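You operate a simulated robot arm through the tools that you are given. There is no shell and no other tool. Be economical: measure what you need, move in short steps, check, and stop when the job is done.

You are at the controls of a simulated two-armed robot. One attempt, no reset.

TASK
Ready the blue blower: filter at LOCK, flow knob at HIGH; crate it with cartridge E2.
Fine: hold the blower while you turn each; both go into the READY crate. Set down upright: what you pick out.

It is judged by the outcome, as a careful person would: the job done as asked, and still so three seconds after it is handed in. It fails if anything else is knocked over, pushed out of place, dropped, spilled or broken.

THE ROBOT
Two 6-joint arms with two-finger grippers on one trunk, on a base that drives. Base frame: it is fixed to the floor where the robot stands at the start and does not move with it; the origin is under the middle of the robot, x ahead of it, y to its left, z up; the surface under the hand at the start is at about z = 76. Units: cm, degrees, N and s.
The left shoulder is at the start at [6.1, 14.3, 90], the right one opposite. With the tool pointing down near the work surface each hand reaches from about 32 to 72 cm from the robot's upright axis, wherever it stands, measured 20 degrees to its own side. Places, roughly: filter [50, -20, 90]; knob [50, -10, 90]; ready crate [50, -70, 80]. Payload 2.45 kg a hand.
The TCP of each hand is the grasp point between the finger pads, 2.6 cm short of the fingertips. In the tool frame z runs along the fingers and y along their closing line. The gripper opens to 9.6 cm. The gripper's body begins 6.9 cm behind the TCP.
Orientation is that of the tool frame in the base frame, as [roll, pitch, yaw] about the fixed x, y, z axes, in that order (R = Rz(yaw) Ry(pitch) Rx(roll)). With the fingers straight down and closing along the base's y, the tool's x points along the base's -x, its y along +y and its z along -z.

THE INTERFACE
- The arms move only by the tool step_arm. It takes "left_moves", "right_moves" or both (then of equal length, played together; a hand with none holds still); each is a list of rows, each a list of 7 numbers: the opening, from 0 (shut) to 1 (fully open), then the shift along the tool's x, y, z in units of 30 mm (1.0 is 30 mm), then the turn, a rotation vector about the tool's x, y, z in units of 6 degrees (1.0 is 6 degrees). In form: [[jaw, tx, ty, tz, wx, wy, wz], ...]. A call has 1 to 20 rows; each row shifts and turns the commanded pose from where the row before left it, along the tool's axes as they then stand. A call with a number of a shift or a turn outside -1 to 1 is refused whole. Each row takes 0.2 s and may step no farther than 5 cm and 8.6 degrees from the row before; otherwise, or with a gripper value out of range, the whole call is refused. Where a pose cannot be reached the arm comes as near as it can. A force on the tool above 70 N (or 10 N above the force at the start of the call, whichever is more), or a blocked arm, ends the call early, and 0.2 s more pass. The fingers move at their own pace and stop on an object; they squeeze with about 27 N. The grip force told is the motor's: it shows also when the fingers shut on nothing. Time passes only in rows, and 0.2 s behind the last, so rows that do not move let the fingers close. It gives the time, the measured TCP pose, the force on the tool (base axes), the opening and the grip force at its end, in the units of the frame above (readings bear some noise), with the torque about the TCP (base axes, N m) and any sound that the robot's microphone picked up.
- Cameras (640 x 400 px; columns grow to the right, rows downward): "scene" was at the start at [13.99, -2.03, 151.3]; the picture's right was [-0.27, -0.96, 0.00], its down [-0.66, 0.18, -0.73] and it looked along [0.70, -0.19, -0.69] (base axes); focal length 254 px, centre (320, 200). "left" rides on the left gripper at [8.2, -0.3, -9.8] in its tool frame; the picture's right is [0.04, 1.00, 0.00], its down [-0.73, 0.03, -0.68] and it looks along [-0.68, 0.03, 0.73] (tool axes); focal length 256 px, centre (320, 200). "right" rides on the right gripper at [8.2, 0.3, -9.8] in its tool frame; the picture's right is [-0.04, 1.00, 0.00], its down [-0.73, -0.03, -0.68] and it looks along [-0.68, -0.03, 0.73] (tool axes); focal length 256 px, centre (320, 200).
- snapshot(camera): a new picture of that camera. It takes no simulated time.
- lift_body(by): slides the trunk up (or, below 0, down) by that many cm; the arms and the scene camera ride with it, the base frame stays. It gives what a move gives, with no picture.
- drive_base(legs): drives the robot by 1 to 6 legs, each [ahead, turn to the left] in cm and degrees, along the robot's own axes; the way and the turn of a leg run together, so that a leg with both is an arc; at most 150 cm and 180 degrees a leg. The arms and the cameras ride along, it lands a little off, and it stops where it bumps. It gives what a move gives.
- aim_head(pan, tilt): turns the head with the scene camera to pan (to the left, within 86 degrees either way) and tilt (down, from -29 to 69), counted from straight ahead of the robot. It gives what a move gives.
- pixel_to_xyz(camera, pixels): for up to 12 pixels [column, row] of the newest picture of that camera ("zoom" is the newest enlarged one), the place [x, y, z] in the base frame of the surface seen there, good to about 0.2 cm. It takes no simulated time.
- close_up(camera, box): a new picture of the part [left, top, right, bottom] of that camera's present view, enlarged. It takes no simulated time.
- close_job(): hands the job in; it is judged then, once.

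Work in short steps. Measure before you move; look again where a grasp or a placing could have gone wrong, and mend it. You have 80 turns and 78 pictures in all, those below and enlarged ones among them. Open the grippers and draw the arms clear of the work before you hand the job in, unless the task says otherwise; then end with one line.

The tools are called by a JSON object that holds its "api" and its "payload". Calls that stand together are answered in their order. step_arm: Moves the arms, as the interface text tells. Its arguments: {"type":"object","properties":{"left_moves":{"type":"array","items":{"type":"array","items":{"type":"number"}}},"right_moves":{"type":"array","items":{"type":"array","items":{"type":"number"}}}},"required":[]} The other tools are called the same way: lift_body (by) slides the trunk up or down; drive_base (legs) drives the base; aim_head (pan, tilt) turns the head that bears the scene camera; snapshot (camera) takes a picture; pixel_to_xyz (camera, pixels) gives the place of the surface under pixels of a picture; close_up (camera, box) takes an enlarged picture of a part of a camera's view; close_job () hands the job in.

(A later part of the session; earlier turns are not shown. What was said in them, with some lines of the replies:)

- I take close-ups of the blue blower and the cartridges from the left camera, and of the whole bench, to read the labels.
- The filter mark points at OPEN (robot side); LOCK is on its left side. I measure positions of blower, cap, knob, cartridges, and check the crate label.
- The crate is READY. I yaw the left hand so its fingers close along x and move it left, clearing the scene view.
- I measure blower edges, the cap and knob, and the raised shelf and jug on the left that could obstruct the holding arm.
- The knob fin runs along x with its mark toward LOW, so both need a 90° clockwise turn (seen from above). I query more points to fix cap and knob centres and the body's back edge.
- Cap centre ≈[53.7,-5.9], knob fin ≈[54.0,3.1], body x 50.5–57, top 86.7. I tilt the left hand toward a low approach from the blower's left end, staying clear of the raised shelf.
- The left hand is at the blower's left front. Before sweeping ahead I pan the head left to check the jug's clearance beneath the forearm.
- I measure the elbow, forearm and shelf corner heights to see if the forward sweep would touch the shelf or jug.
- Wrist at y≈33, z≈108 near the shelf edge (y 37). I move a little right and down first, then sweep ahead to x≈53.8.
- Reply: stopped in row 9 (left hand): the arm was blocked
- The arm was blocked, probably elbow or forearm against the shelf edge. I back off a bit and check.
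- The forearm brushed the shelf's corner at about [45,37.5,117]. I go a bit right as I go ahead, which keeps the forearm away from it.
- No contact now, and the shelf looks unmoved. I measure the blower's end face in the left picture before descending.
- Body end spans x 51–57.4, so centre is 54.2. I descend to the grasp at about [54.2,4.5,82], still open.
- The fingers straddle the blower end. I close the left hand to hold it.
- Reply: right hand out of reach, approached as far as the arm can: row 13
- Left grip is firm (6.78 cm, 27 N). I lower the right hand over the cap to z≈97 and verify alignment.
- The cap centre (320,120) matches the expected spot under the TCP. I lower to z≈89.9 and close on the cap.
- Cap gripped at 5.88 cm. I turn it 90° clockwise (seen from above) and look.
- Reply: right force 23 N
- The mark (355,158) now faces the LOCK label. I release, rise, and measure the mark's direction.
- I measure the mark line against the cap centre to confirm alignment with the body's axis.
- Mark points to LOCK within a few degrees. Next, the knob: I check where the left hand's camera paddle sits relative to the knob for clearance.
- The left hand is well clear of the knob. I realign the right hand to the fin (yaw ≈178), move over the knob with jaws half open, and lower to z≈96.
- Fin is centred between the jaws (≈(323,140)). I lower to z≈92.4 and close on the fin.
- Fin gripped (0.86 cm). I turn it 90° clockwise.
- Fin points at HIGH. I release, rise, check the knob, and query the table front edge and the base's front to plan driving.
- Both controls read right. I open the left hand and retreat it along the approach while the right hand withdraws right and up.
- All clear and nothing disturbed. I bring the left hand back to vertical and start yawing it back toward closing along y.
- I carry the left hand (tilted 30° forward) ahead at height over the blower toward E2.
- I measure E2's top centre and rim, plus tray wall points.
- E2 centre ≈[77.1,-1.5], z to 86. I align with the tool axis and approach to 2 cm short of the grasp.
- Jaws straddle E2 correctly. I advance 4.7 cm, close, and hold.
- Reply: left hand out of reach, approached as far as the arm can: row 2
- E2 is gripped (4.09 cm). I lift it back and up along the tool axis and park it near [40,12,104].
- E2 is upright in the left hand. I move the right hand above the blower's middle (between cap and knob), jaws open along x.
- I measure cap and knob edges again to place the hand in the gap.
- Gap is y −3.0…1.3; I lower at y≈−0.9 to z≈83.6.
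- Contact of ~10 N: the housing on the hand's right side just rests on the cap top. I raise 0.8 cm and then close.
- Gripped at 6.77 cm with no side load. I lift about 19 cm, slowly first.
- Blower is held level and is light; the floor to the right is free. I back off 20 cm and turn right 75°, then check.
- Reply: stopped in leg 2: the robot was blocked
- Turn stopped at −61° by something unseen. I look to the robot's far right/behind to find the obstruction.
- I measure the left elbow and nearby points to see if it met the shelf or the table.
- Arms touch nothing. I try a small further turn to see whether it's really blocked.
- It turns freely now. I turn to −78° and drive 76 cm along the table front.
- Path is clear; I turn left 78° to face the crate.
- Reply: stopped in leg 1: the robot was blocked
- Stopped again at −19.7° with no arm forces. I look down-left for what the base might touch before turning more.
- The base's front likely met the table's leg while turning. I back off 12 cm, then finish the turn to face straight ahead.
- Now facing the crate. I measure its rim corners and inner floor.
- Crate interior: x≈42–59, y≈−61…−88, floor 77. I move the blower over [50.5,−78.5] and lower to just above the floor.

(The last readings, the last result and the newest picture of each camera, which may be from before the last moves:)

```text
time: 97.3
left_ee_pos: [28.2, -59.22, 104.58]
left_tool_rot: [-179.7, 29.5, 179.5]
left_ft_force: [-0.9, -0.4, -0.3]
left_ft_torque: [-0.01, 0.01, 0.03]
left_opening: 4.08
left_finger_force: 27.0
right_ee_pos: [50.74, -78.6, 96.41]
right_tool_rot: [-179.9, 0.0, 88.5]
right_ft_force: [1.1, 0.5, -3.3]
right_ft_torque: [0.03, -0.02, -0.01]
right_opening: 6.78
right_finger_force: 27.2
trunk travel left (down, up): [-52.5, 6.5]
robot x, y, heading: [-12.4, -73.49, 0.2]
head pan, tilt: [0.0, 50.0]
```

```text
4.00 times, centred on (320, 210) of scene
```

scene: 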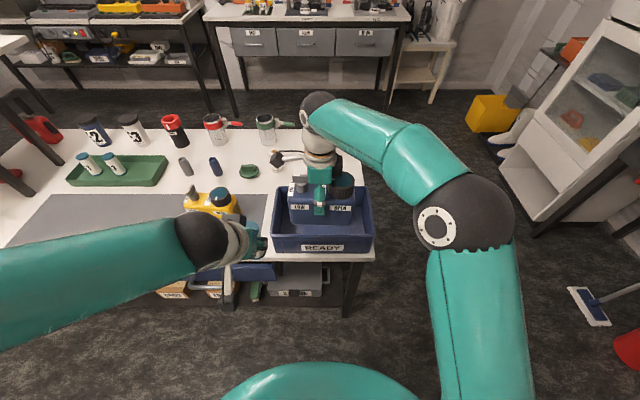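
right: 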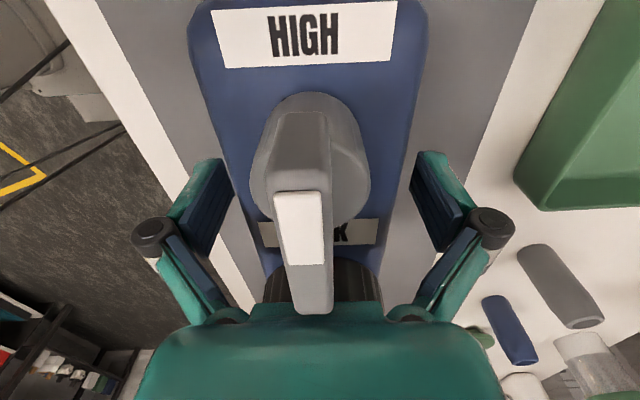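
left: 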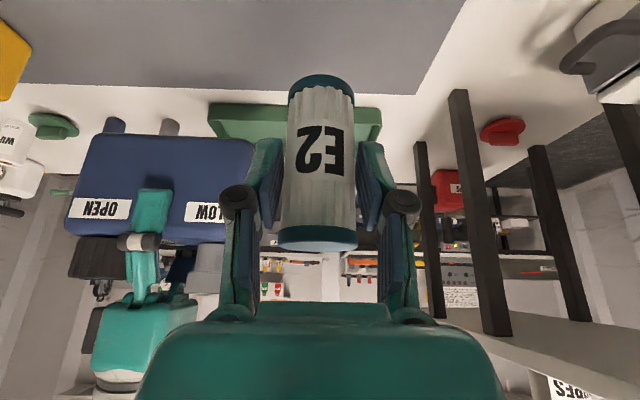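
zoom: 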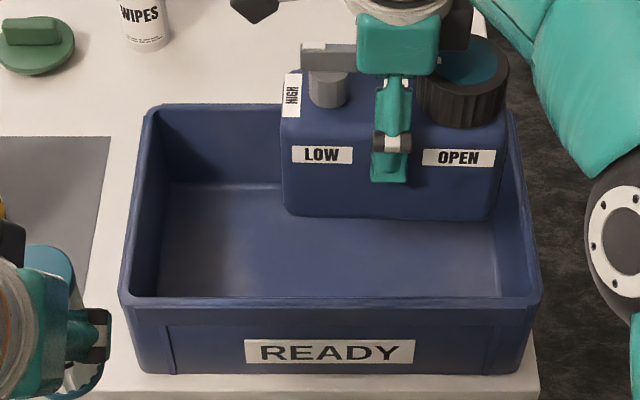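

Well inside the crate outline. I lower gently to the floor.

{"api": "step_arm", "payload": {"right_moves": [[0, 0, 0, 0.8, 0, 0, 0], [0, 0, 0, 0.8, 0, 0, 0], [0, 0, 0, 0.8, 0, 0, 0], [0, 0, 0, 0.8, 0, 0, 0], [0, 0, 0, 0.2, 0, 0, 0], [0, 0, 0, 0.12, 0, 0, 0], [0, 0, 0, 0.1, 0, 0, 0], [0, 0, 0, 0, 0, 0, 0]]}}

{"api": "close_up", "payload": {"camera": "scene", "box": [240, 160, 400, 260]}}

```text
time: 99.1
left_ee_pos: [28.11, -59.26, 104.41]
left_tool_rot: [-179.7, 29.6, 179.5]
left_ft_force: [0.7, 0.0, -1.0]
left_ft_torque: [0.0, 0.02, 0.05]
left_opening: 4.07
left_finger_force: 27.1
right_ee_pos: [50.6, -78.62, 85.55]
right_tool_rot: [179.9, 0.1, 88.5]
right_ft_force: [0.1, 0.9, -3.9]
right_ft_torque: [0.02, 0.0, 0.02]
right_opening: 6.76
right_finger_force: 26.8
trunk travel left (down, up): [-52.5, 6.5]
robot x, y, heading: [-12.01, -73.75, 0.2]
head pan, tilt: [0.0, 50.0]
```

```text
4.00 times, centred on (320, 210) of scene
```

zoom: 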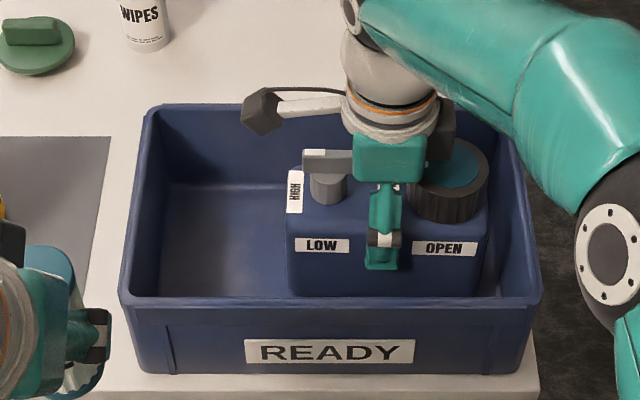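

Still bearing the blower's weight (−3.9 N). I go down in 1.5 mm steps.

{"api": "step_arm", "payload": {"right_moves": [[0, 0, 0, 0.05, 0, 0, 0], [0, 0, 0, 0.05, 0, 0, 0], [0, 0, 0, 0, 0, 0, 0]]}}

```text
time: 99.9
left_ee_pos: [28.02, -59.32, 104.59]
left_tool_rot: [-179.6, 29.5, 179.5]
left_ft_force: [-0.1, -0.5, -0.4]
left_ft_torque: [-0.03, 0.0, 0.03]
left_opening: 4.08
left_finger_force: 27.1
right_ee_pos: [50.65, -78.64, 85.23]
right_tool_rot: [179.9, 0.0, 88.6]
right_ft_force: [-1.0, -0.4, 1.4]
right_ft_torque: [-0.28, -0.12, -0.04]
right_opening: 6.8
right_finger_force: 27.1
trunk travel left (down, up): [-52.5, 6.5]
robot x, y, heading: [-11.98, -73.88, 0.2]
head pan, tilt: [0.0, 50.0]
```

On the floor now (force flipped to +1.4 N). I release and rise straight up.

{"api": "step_arm", "payload": {"right_moves": [[0.5, 0, 0, 0, 0, 0, 0], [1, 0, 0, 0, 0, 0, 0], [1, 0, 0, 0, 0, 0, 0], [1, 0, 0, 0, 0, 0, 0], [1, 0, 0, -0.5, 0, 0, 0], [1, 0, 0, -0.9, 0, 0, 0], [1, 0, 0, -0.9, 0, 0, 0], [1, 0, 0, -0.9, 0, 0, 0], [1, 0, 0, -0.9, 0, 0, 0], [1, 0, 0, -0.9, 0, 0, 0], [1, 0, 0, -0.9, 0, 0, 0], [1, 0, 0, -0.9, 0, 0, 0], [1, -0.9, -0.3, 0, 0, 0, 0], [1, -0.9, -0.3, 0, 0, 0, 0], [1, -0.9, -0.3, 0, 0, 0, 0], [1, -0.9, -0.3, 0, 0, 0, 0], [1, -0.9, -0.3, 0, 0, 0, 0], [1, -0.9, -0.3, 0, 0, 0, 0], [1, -0.9, -0.3, 0, 0, 0, 0]]}}

{"api": "close_up", "payload": {"camera": "scene", "box": [240, 160, 400, 260]}}

```text
time: 103.9
left_ee_pos: [28.01, -59.35, 104.49]
left_tool_rot: [-179.7, 29.6, 179.5]
left_ft_force: [0.7, 0.0, -1.3]
left_ft_torque: [0.03, -0.03, 0.02]
left_opening: 4.08
left_finger_force: 27.3
right_ee_pos: [43.01, -97.39, 105.41]
right_tool_rot: [179.9, 0.1, 88.5]
right_ft_force: [-0.3, 0.0, -0.4]
right_ft_torque: [0.02, -0.04, -0.03]
right_opening: 9.59
right_finger_force: 0.1
right hand out of reach, approached as far as the arm can: row 12
trunk travel left (down, up): [-52.5, 6.5]
robot x, y, heading: [-12.06, -73.54, 0.1]
head pan, tilt: [0.0, 50.0]
```

```text
4.00 times, centred on (320, 210) of scene
```

zoom: 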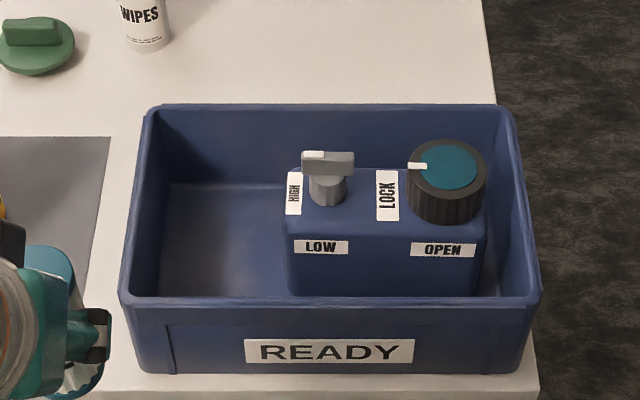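

Blower stands upright with marks at HIGH and LOCK. I carry E2 over [50.5,−65.8] and lower partway.

{"api": "step_arm", "payload": {"left_moves": [[0, -0.886, -0.31, 0.503, 0, 0, 0], [0, -0.886, -0.31, 0.503, 0, 0, 0], [0, -0.886, -0.31, 0.503, 0, 0, 0], [0, -0.886, -0.31, 0.503, 0, 0, 0], [0, -0.886, -0.31, 0.503, 0, 0, 0], [0, -0.886, -0.31, 0.503, 0, 0, 0], [0, -0.886, -0.31, 0.503, 0, 0, 0], [0, 0.482, 0, 0.85, 0, 0, 0], [0, 0.482, 0, 0.85, 0, 0, 0], [0, 0.482, 0, 0.85, 0, 0, 0]]}}

{"api": "snapshot", "payload": {"camera": "scene"}}

{"api": "snapshot", "payload": {"camera": "left"}}

```text
time: 106.1
left_ee_pos: [49.43, -66.03, 95.47]
left_tool_rot: [-179.7, 29.6, 179.5]
left_ft_force: [1.0, -0.2, -0.8]
left_ft_torque: [-0.03, 0.0, 0.01]
left_opening: 4.08
left_finger_force: 27.1
right_ee_pos: [43.2, -97.3, 105.36]
right_tool_rot: [-180.0, 0.1, 88.5]
right_ft_force: [0.0, -0.2, 0.6]
right_ft_torque: [0.0, 0.02, 0.0]
right_opening: 9.58
right_finger_force: 0.1
trunk travel left (down, up): [-52.5, 6.5]
robot x, y, heading: [-12.66, -73.75, 0.3]
head pan, tilt: [0.0, 50.0]
```

```text
15 pictures are left
```

scene: 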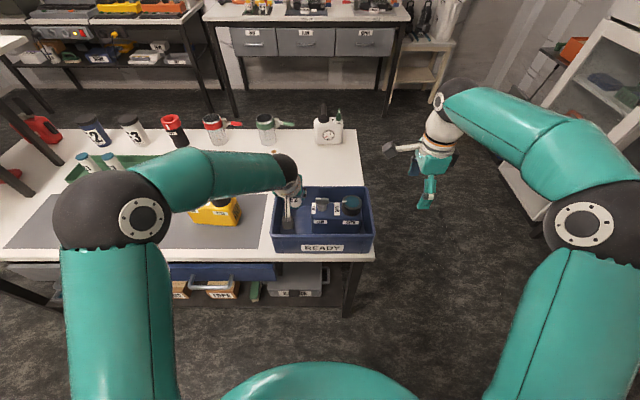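

```text
14 pictures are left
```

left: 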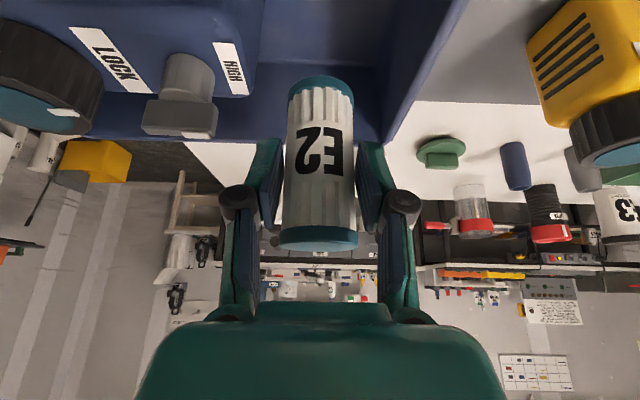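

E2 hangs upright between the blower and left wall. I lower, shifting 1.2 cm ahead to keep the camera paddle clear of the front rim.

{"api": "step_arm", "payload": {"left_moves": [[0, -0.35, 0, 0.2, 0, 0, 0], [0, 0.402, 0, 0.708, 0, 0, 0], [0, 0.402, 0, 0.708, 0, 0, 0], [0, 0.402, 0, 0.708, 0, 0, 0], [0, 0.402, 0, 0.708, 0, 0, 0], [0, 0.3, 0, 0.53, 0, 0, 0], [0, 0, 0, 0, 0, 0, 0]]}}

{"api": "close_up", "payload": {"camera": "scene", "box": [240, 160, 400, 260]}}

```text
time: 107.7
left_ee_pos: [50.54, -66.22, 84.13]
left_tool_rot: [-179.6, 29.5, 179.4]
left_ft_force: [-0.2, 0.4, -0.2]
left_ft_torque: [-0.01, 0.01, 0.03]
left_opening: 4.06
left_finger_force: 27.1
right_ee_pos: [43.18, -97.43, 105.37]
right_tool_rot: [-180.0, 0.0, 88.4]
right_ft_force: [-1.0, -0.1, -0.2]
right_ft_torque: [-0.03, -0.02, -0.03]
right_opening: 9.6
right_finger_force: 0.0
trunk travel left (down, up): [-52.5, 6.5]
robot x, y, heading: [-12.22, -73.88, 0.4]
head pan, tilt: [0.0, 50.0]
```

```text
4.00 times, centred on (320, 210) of scene
```

zoom: 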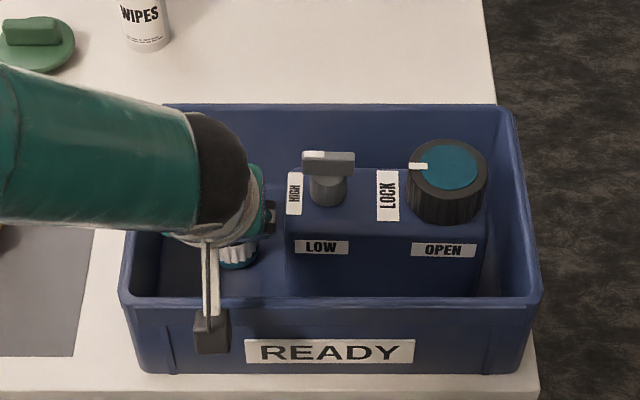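

No contact yet at z 84.1; I lower the last centimetre in small steps.

{"api": "step_arm", "payload": {"left_moves": [[0, 0.041, 0, 0.0725, 0, 0, 0], [0, 0.041, 0, 0.0725, 0, 0, 0], [0, 0.041, 0, 0.0725, 0, 0, 0], [0, 0.033, 0, 0.058, 0, 0, 0], [0, 0, 0, 0, 0, 0, 0]]}}

```text
time: 108.9
left_ee_pos: [50.56, -66.22, 83.35]
left_tool_rot: [-179.6, 29.8, 179.4]
left_ft_force: [0.0, -0.7, 10.6]
left_ft_torque: [0.17, -0.15, 0.0]
left_opening: 4.07
left_finger_force: 27.4
right_ee_pos: [43.15, -97.48, 105.45]
right_tool_rot: [180.0, 0.0, 88.6]
right_ft_force: [-0.3, -0.2, 0.4]
right_ft_torque: [-0.04, -0.03, 0.0]
right_opening: 9.6
right_finger_force: 0.1
trunk travel left (down, up): [-52.5, 6.5]
robot x, y, heading: [-12.2, -73.79, 0.1]
head pan, tilt: [0.0, 50.0]
```

Landed (10.6 N up). I ease off slightly, open to 6.5 cm and withdraw along the tool axis.

{"api": "step_arm", "payload": {"left_moves": [[0, -0.025, 0, -0.045, 0, 0, 0], [0.3, 0, 0, 0, 0, 0, 0], [0.5, 0, 0, 0, 0, 0, 0], [0.68, 0, 0, 0, 0, 0, 0], [0.68, 0, 0, 0, 0, 0, 0], [0.68, 0, 0, -0.3, 0, 0, 0], [0.68, 0, 0, -0.8, 0, 0, 0], [0.68, 0, 0, -1, 0, 0, 0], [0.68, 0, 0, -1, 0, 0, 0], [0.68, 0, 0, -1, 0, 0, 0], [0.68, 0, 0, -1, 0, 0, 0], [0.68, 0, 0, -1, 0, 0, 0], [0.68, 0, 0, -1, 0, 0, 0]]}}

{"api": "snapshot", "payload": {"camera": "scene"}}

{"api": "close_up", "payload": {"camera": "scene", "box": [240, 160, 400, 260]}}

```text
time: 111.7
left_ee_pos: [40.08, -65.98, 101.84]
left_tool_rot: [-179.7, 29.6, 179.5]
left_ft_force: [-0.3, 0.3, -1.0]
left_ft_torque: [0.02, 0.0, 0.02]
left_opening: 6.53
left_finger_force: 0.2
right_ee_pos: [43.13, -97.29, 105.52]
right_tool_rot: [179.9, 0.0, 88.5]
right_ft_force: [-0.1, -0.3, 0.0]
right_ft_torque: [0.03, -0.02, 0.01]
right_opening: 9.61
right_finger_force: 0.0
trunk travel left (down, up): [-52.5, 6.5]
robot x, y, heading: [-12.42, -74.05, 0.1]
head pan, tilt: [0.0, 50.0]
```

```text
12 pictures are left
```

scene: 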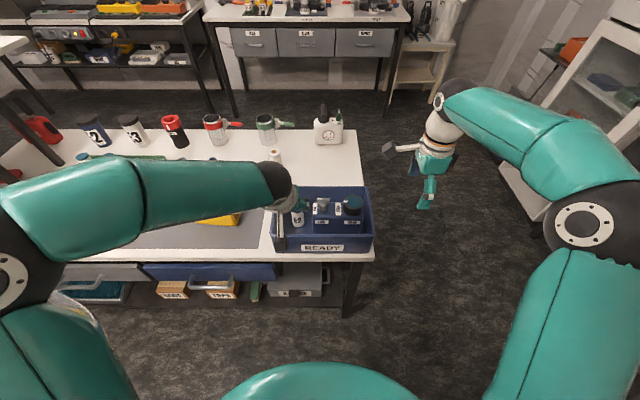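

```text
4.00 times, centred on (320, 210) of scene
```

zoom: 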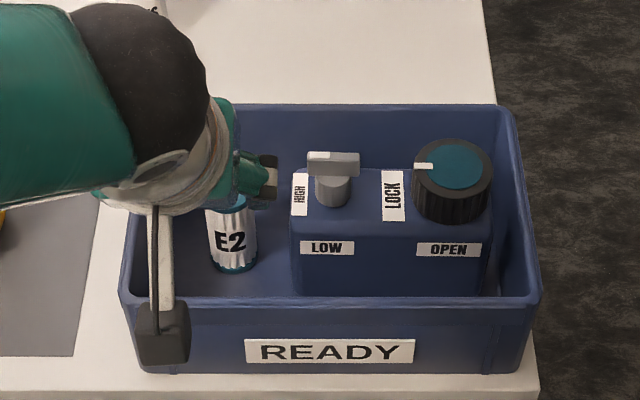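

E2 stands upright. I draw the left arm back and take a final look at crate and bench.

{"api": "step_arm", "payload": {"left_moves": [[0.68, 0.85, 0.3, -0.6, 0, 0, 0], [0.68, 0.85, 0.3, -0.6, 0, 0, 0], [0.68, 0.85, 0.3, -0.6, 0, 0, 0], [0.68, 0.85, 0.3, -0.6, 0, 0, 0], [0.68, 0, 0, 0, 0, 0, 0]]}}

{"api": "close_up", "payload": {"camera": "scene", "box": [240, 160, 400, 260]}}

{"api": "aim_head", "payload": {"pan": 35, "tilt": 35}}

{"api": "snapshot", "payload": {"camera": "scene"}}

```text
time: 112.9
left_ee_pos: [27.66, -62.17, 103.01]
left_tool_rot: [-179.8, 29.5, 179.6]
left_ft_force: [0.3, 0.2, -0.4]
left_ft_torque: [-0.01, 0.0, 0.0]
left_opening: 6.52
left_finger_force: 0.0
right_ee_pos: [43.2, -97.41, 105.47]
right_tool_rot: [-179.9, 0.0, 88.5]
right_ft_force: [0.4, 0.3, 0.3]
right_ft_torque: [0.02, 0.01, 0.03]
right_opening: 9.59
right_finger_force: 0.0
trunk travel left (down, up): [-52.5, 6.5]
robot x, y, heading: [-12.23, -74.22, 0.5]
head pan, tilt: [0.0, 50.0]
```

```text
4.00 times, centred on (320, 210) of scene
```

zoom: 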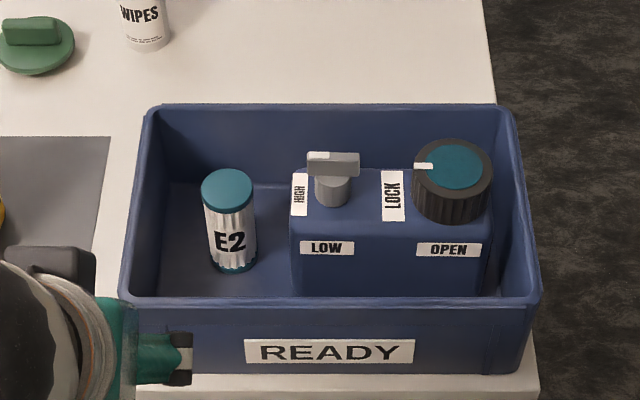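

```text
time: 113.9
left_ee_pos: [27.77, -62.25, 103.05]
left_tool_rot: [-179.7, 29.5, 179.4]
left_ft_force: [0.0, 0.1, -0.4]
left_ft_torque: [0.0, 0.01, -0.02]
left_opening: 6.52
left_finger_force: 0.0
right_ee_pos: [43.1, -97.55, 105.36]
right_tool_rot: [180.0, 0.0, 88.5]
right_ft_force: [0.4, -0.3, 0.3]
right_ft_torque: [0.05, 0.02, 0.01]
right_opening: 9.59
right_finger_force: 0.1
trunk travel left (down, up): [-52.5, 6.5]
robot x, y, heading: [-12.37, -74.05, 0.4]
head pan, tilt: [35.0, 35.0]
```

```text
9 pictures are left
```

scene: 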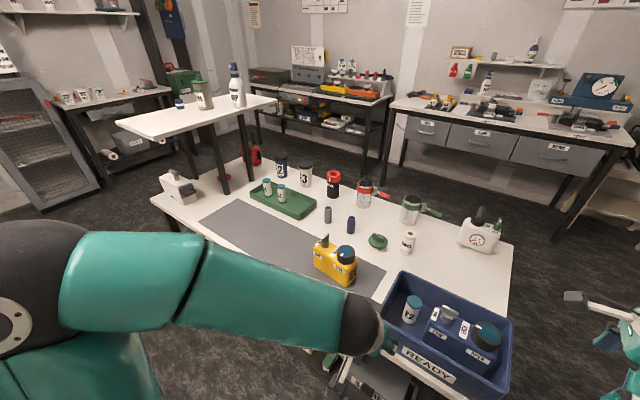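

Everything else stands as it did; blower (LOCK, HIGH) and E2 are upright in the READY crate, and both hands are open and clear. I hand in.

{"api": "close_job", "payload": {}}

```text
The job is handed in.
```

The blue blower, with its filter at LOCK and its flow knob at HIGH, stands upright in the READY crate next to cartridge E2. The left forearm touched the raised shelf's corner once, and the base was stopped short on two turns; the last pictures show nothing knocked over or out of place.
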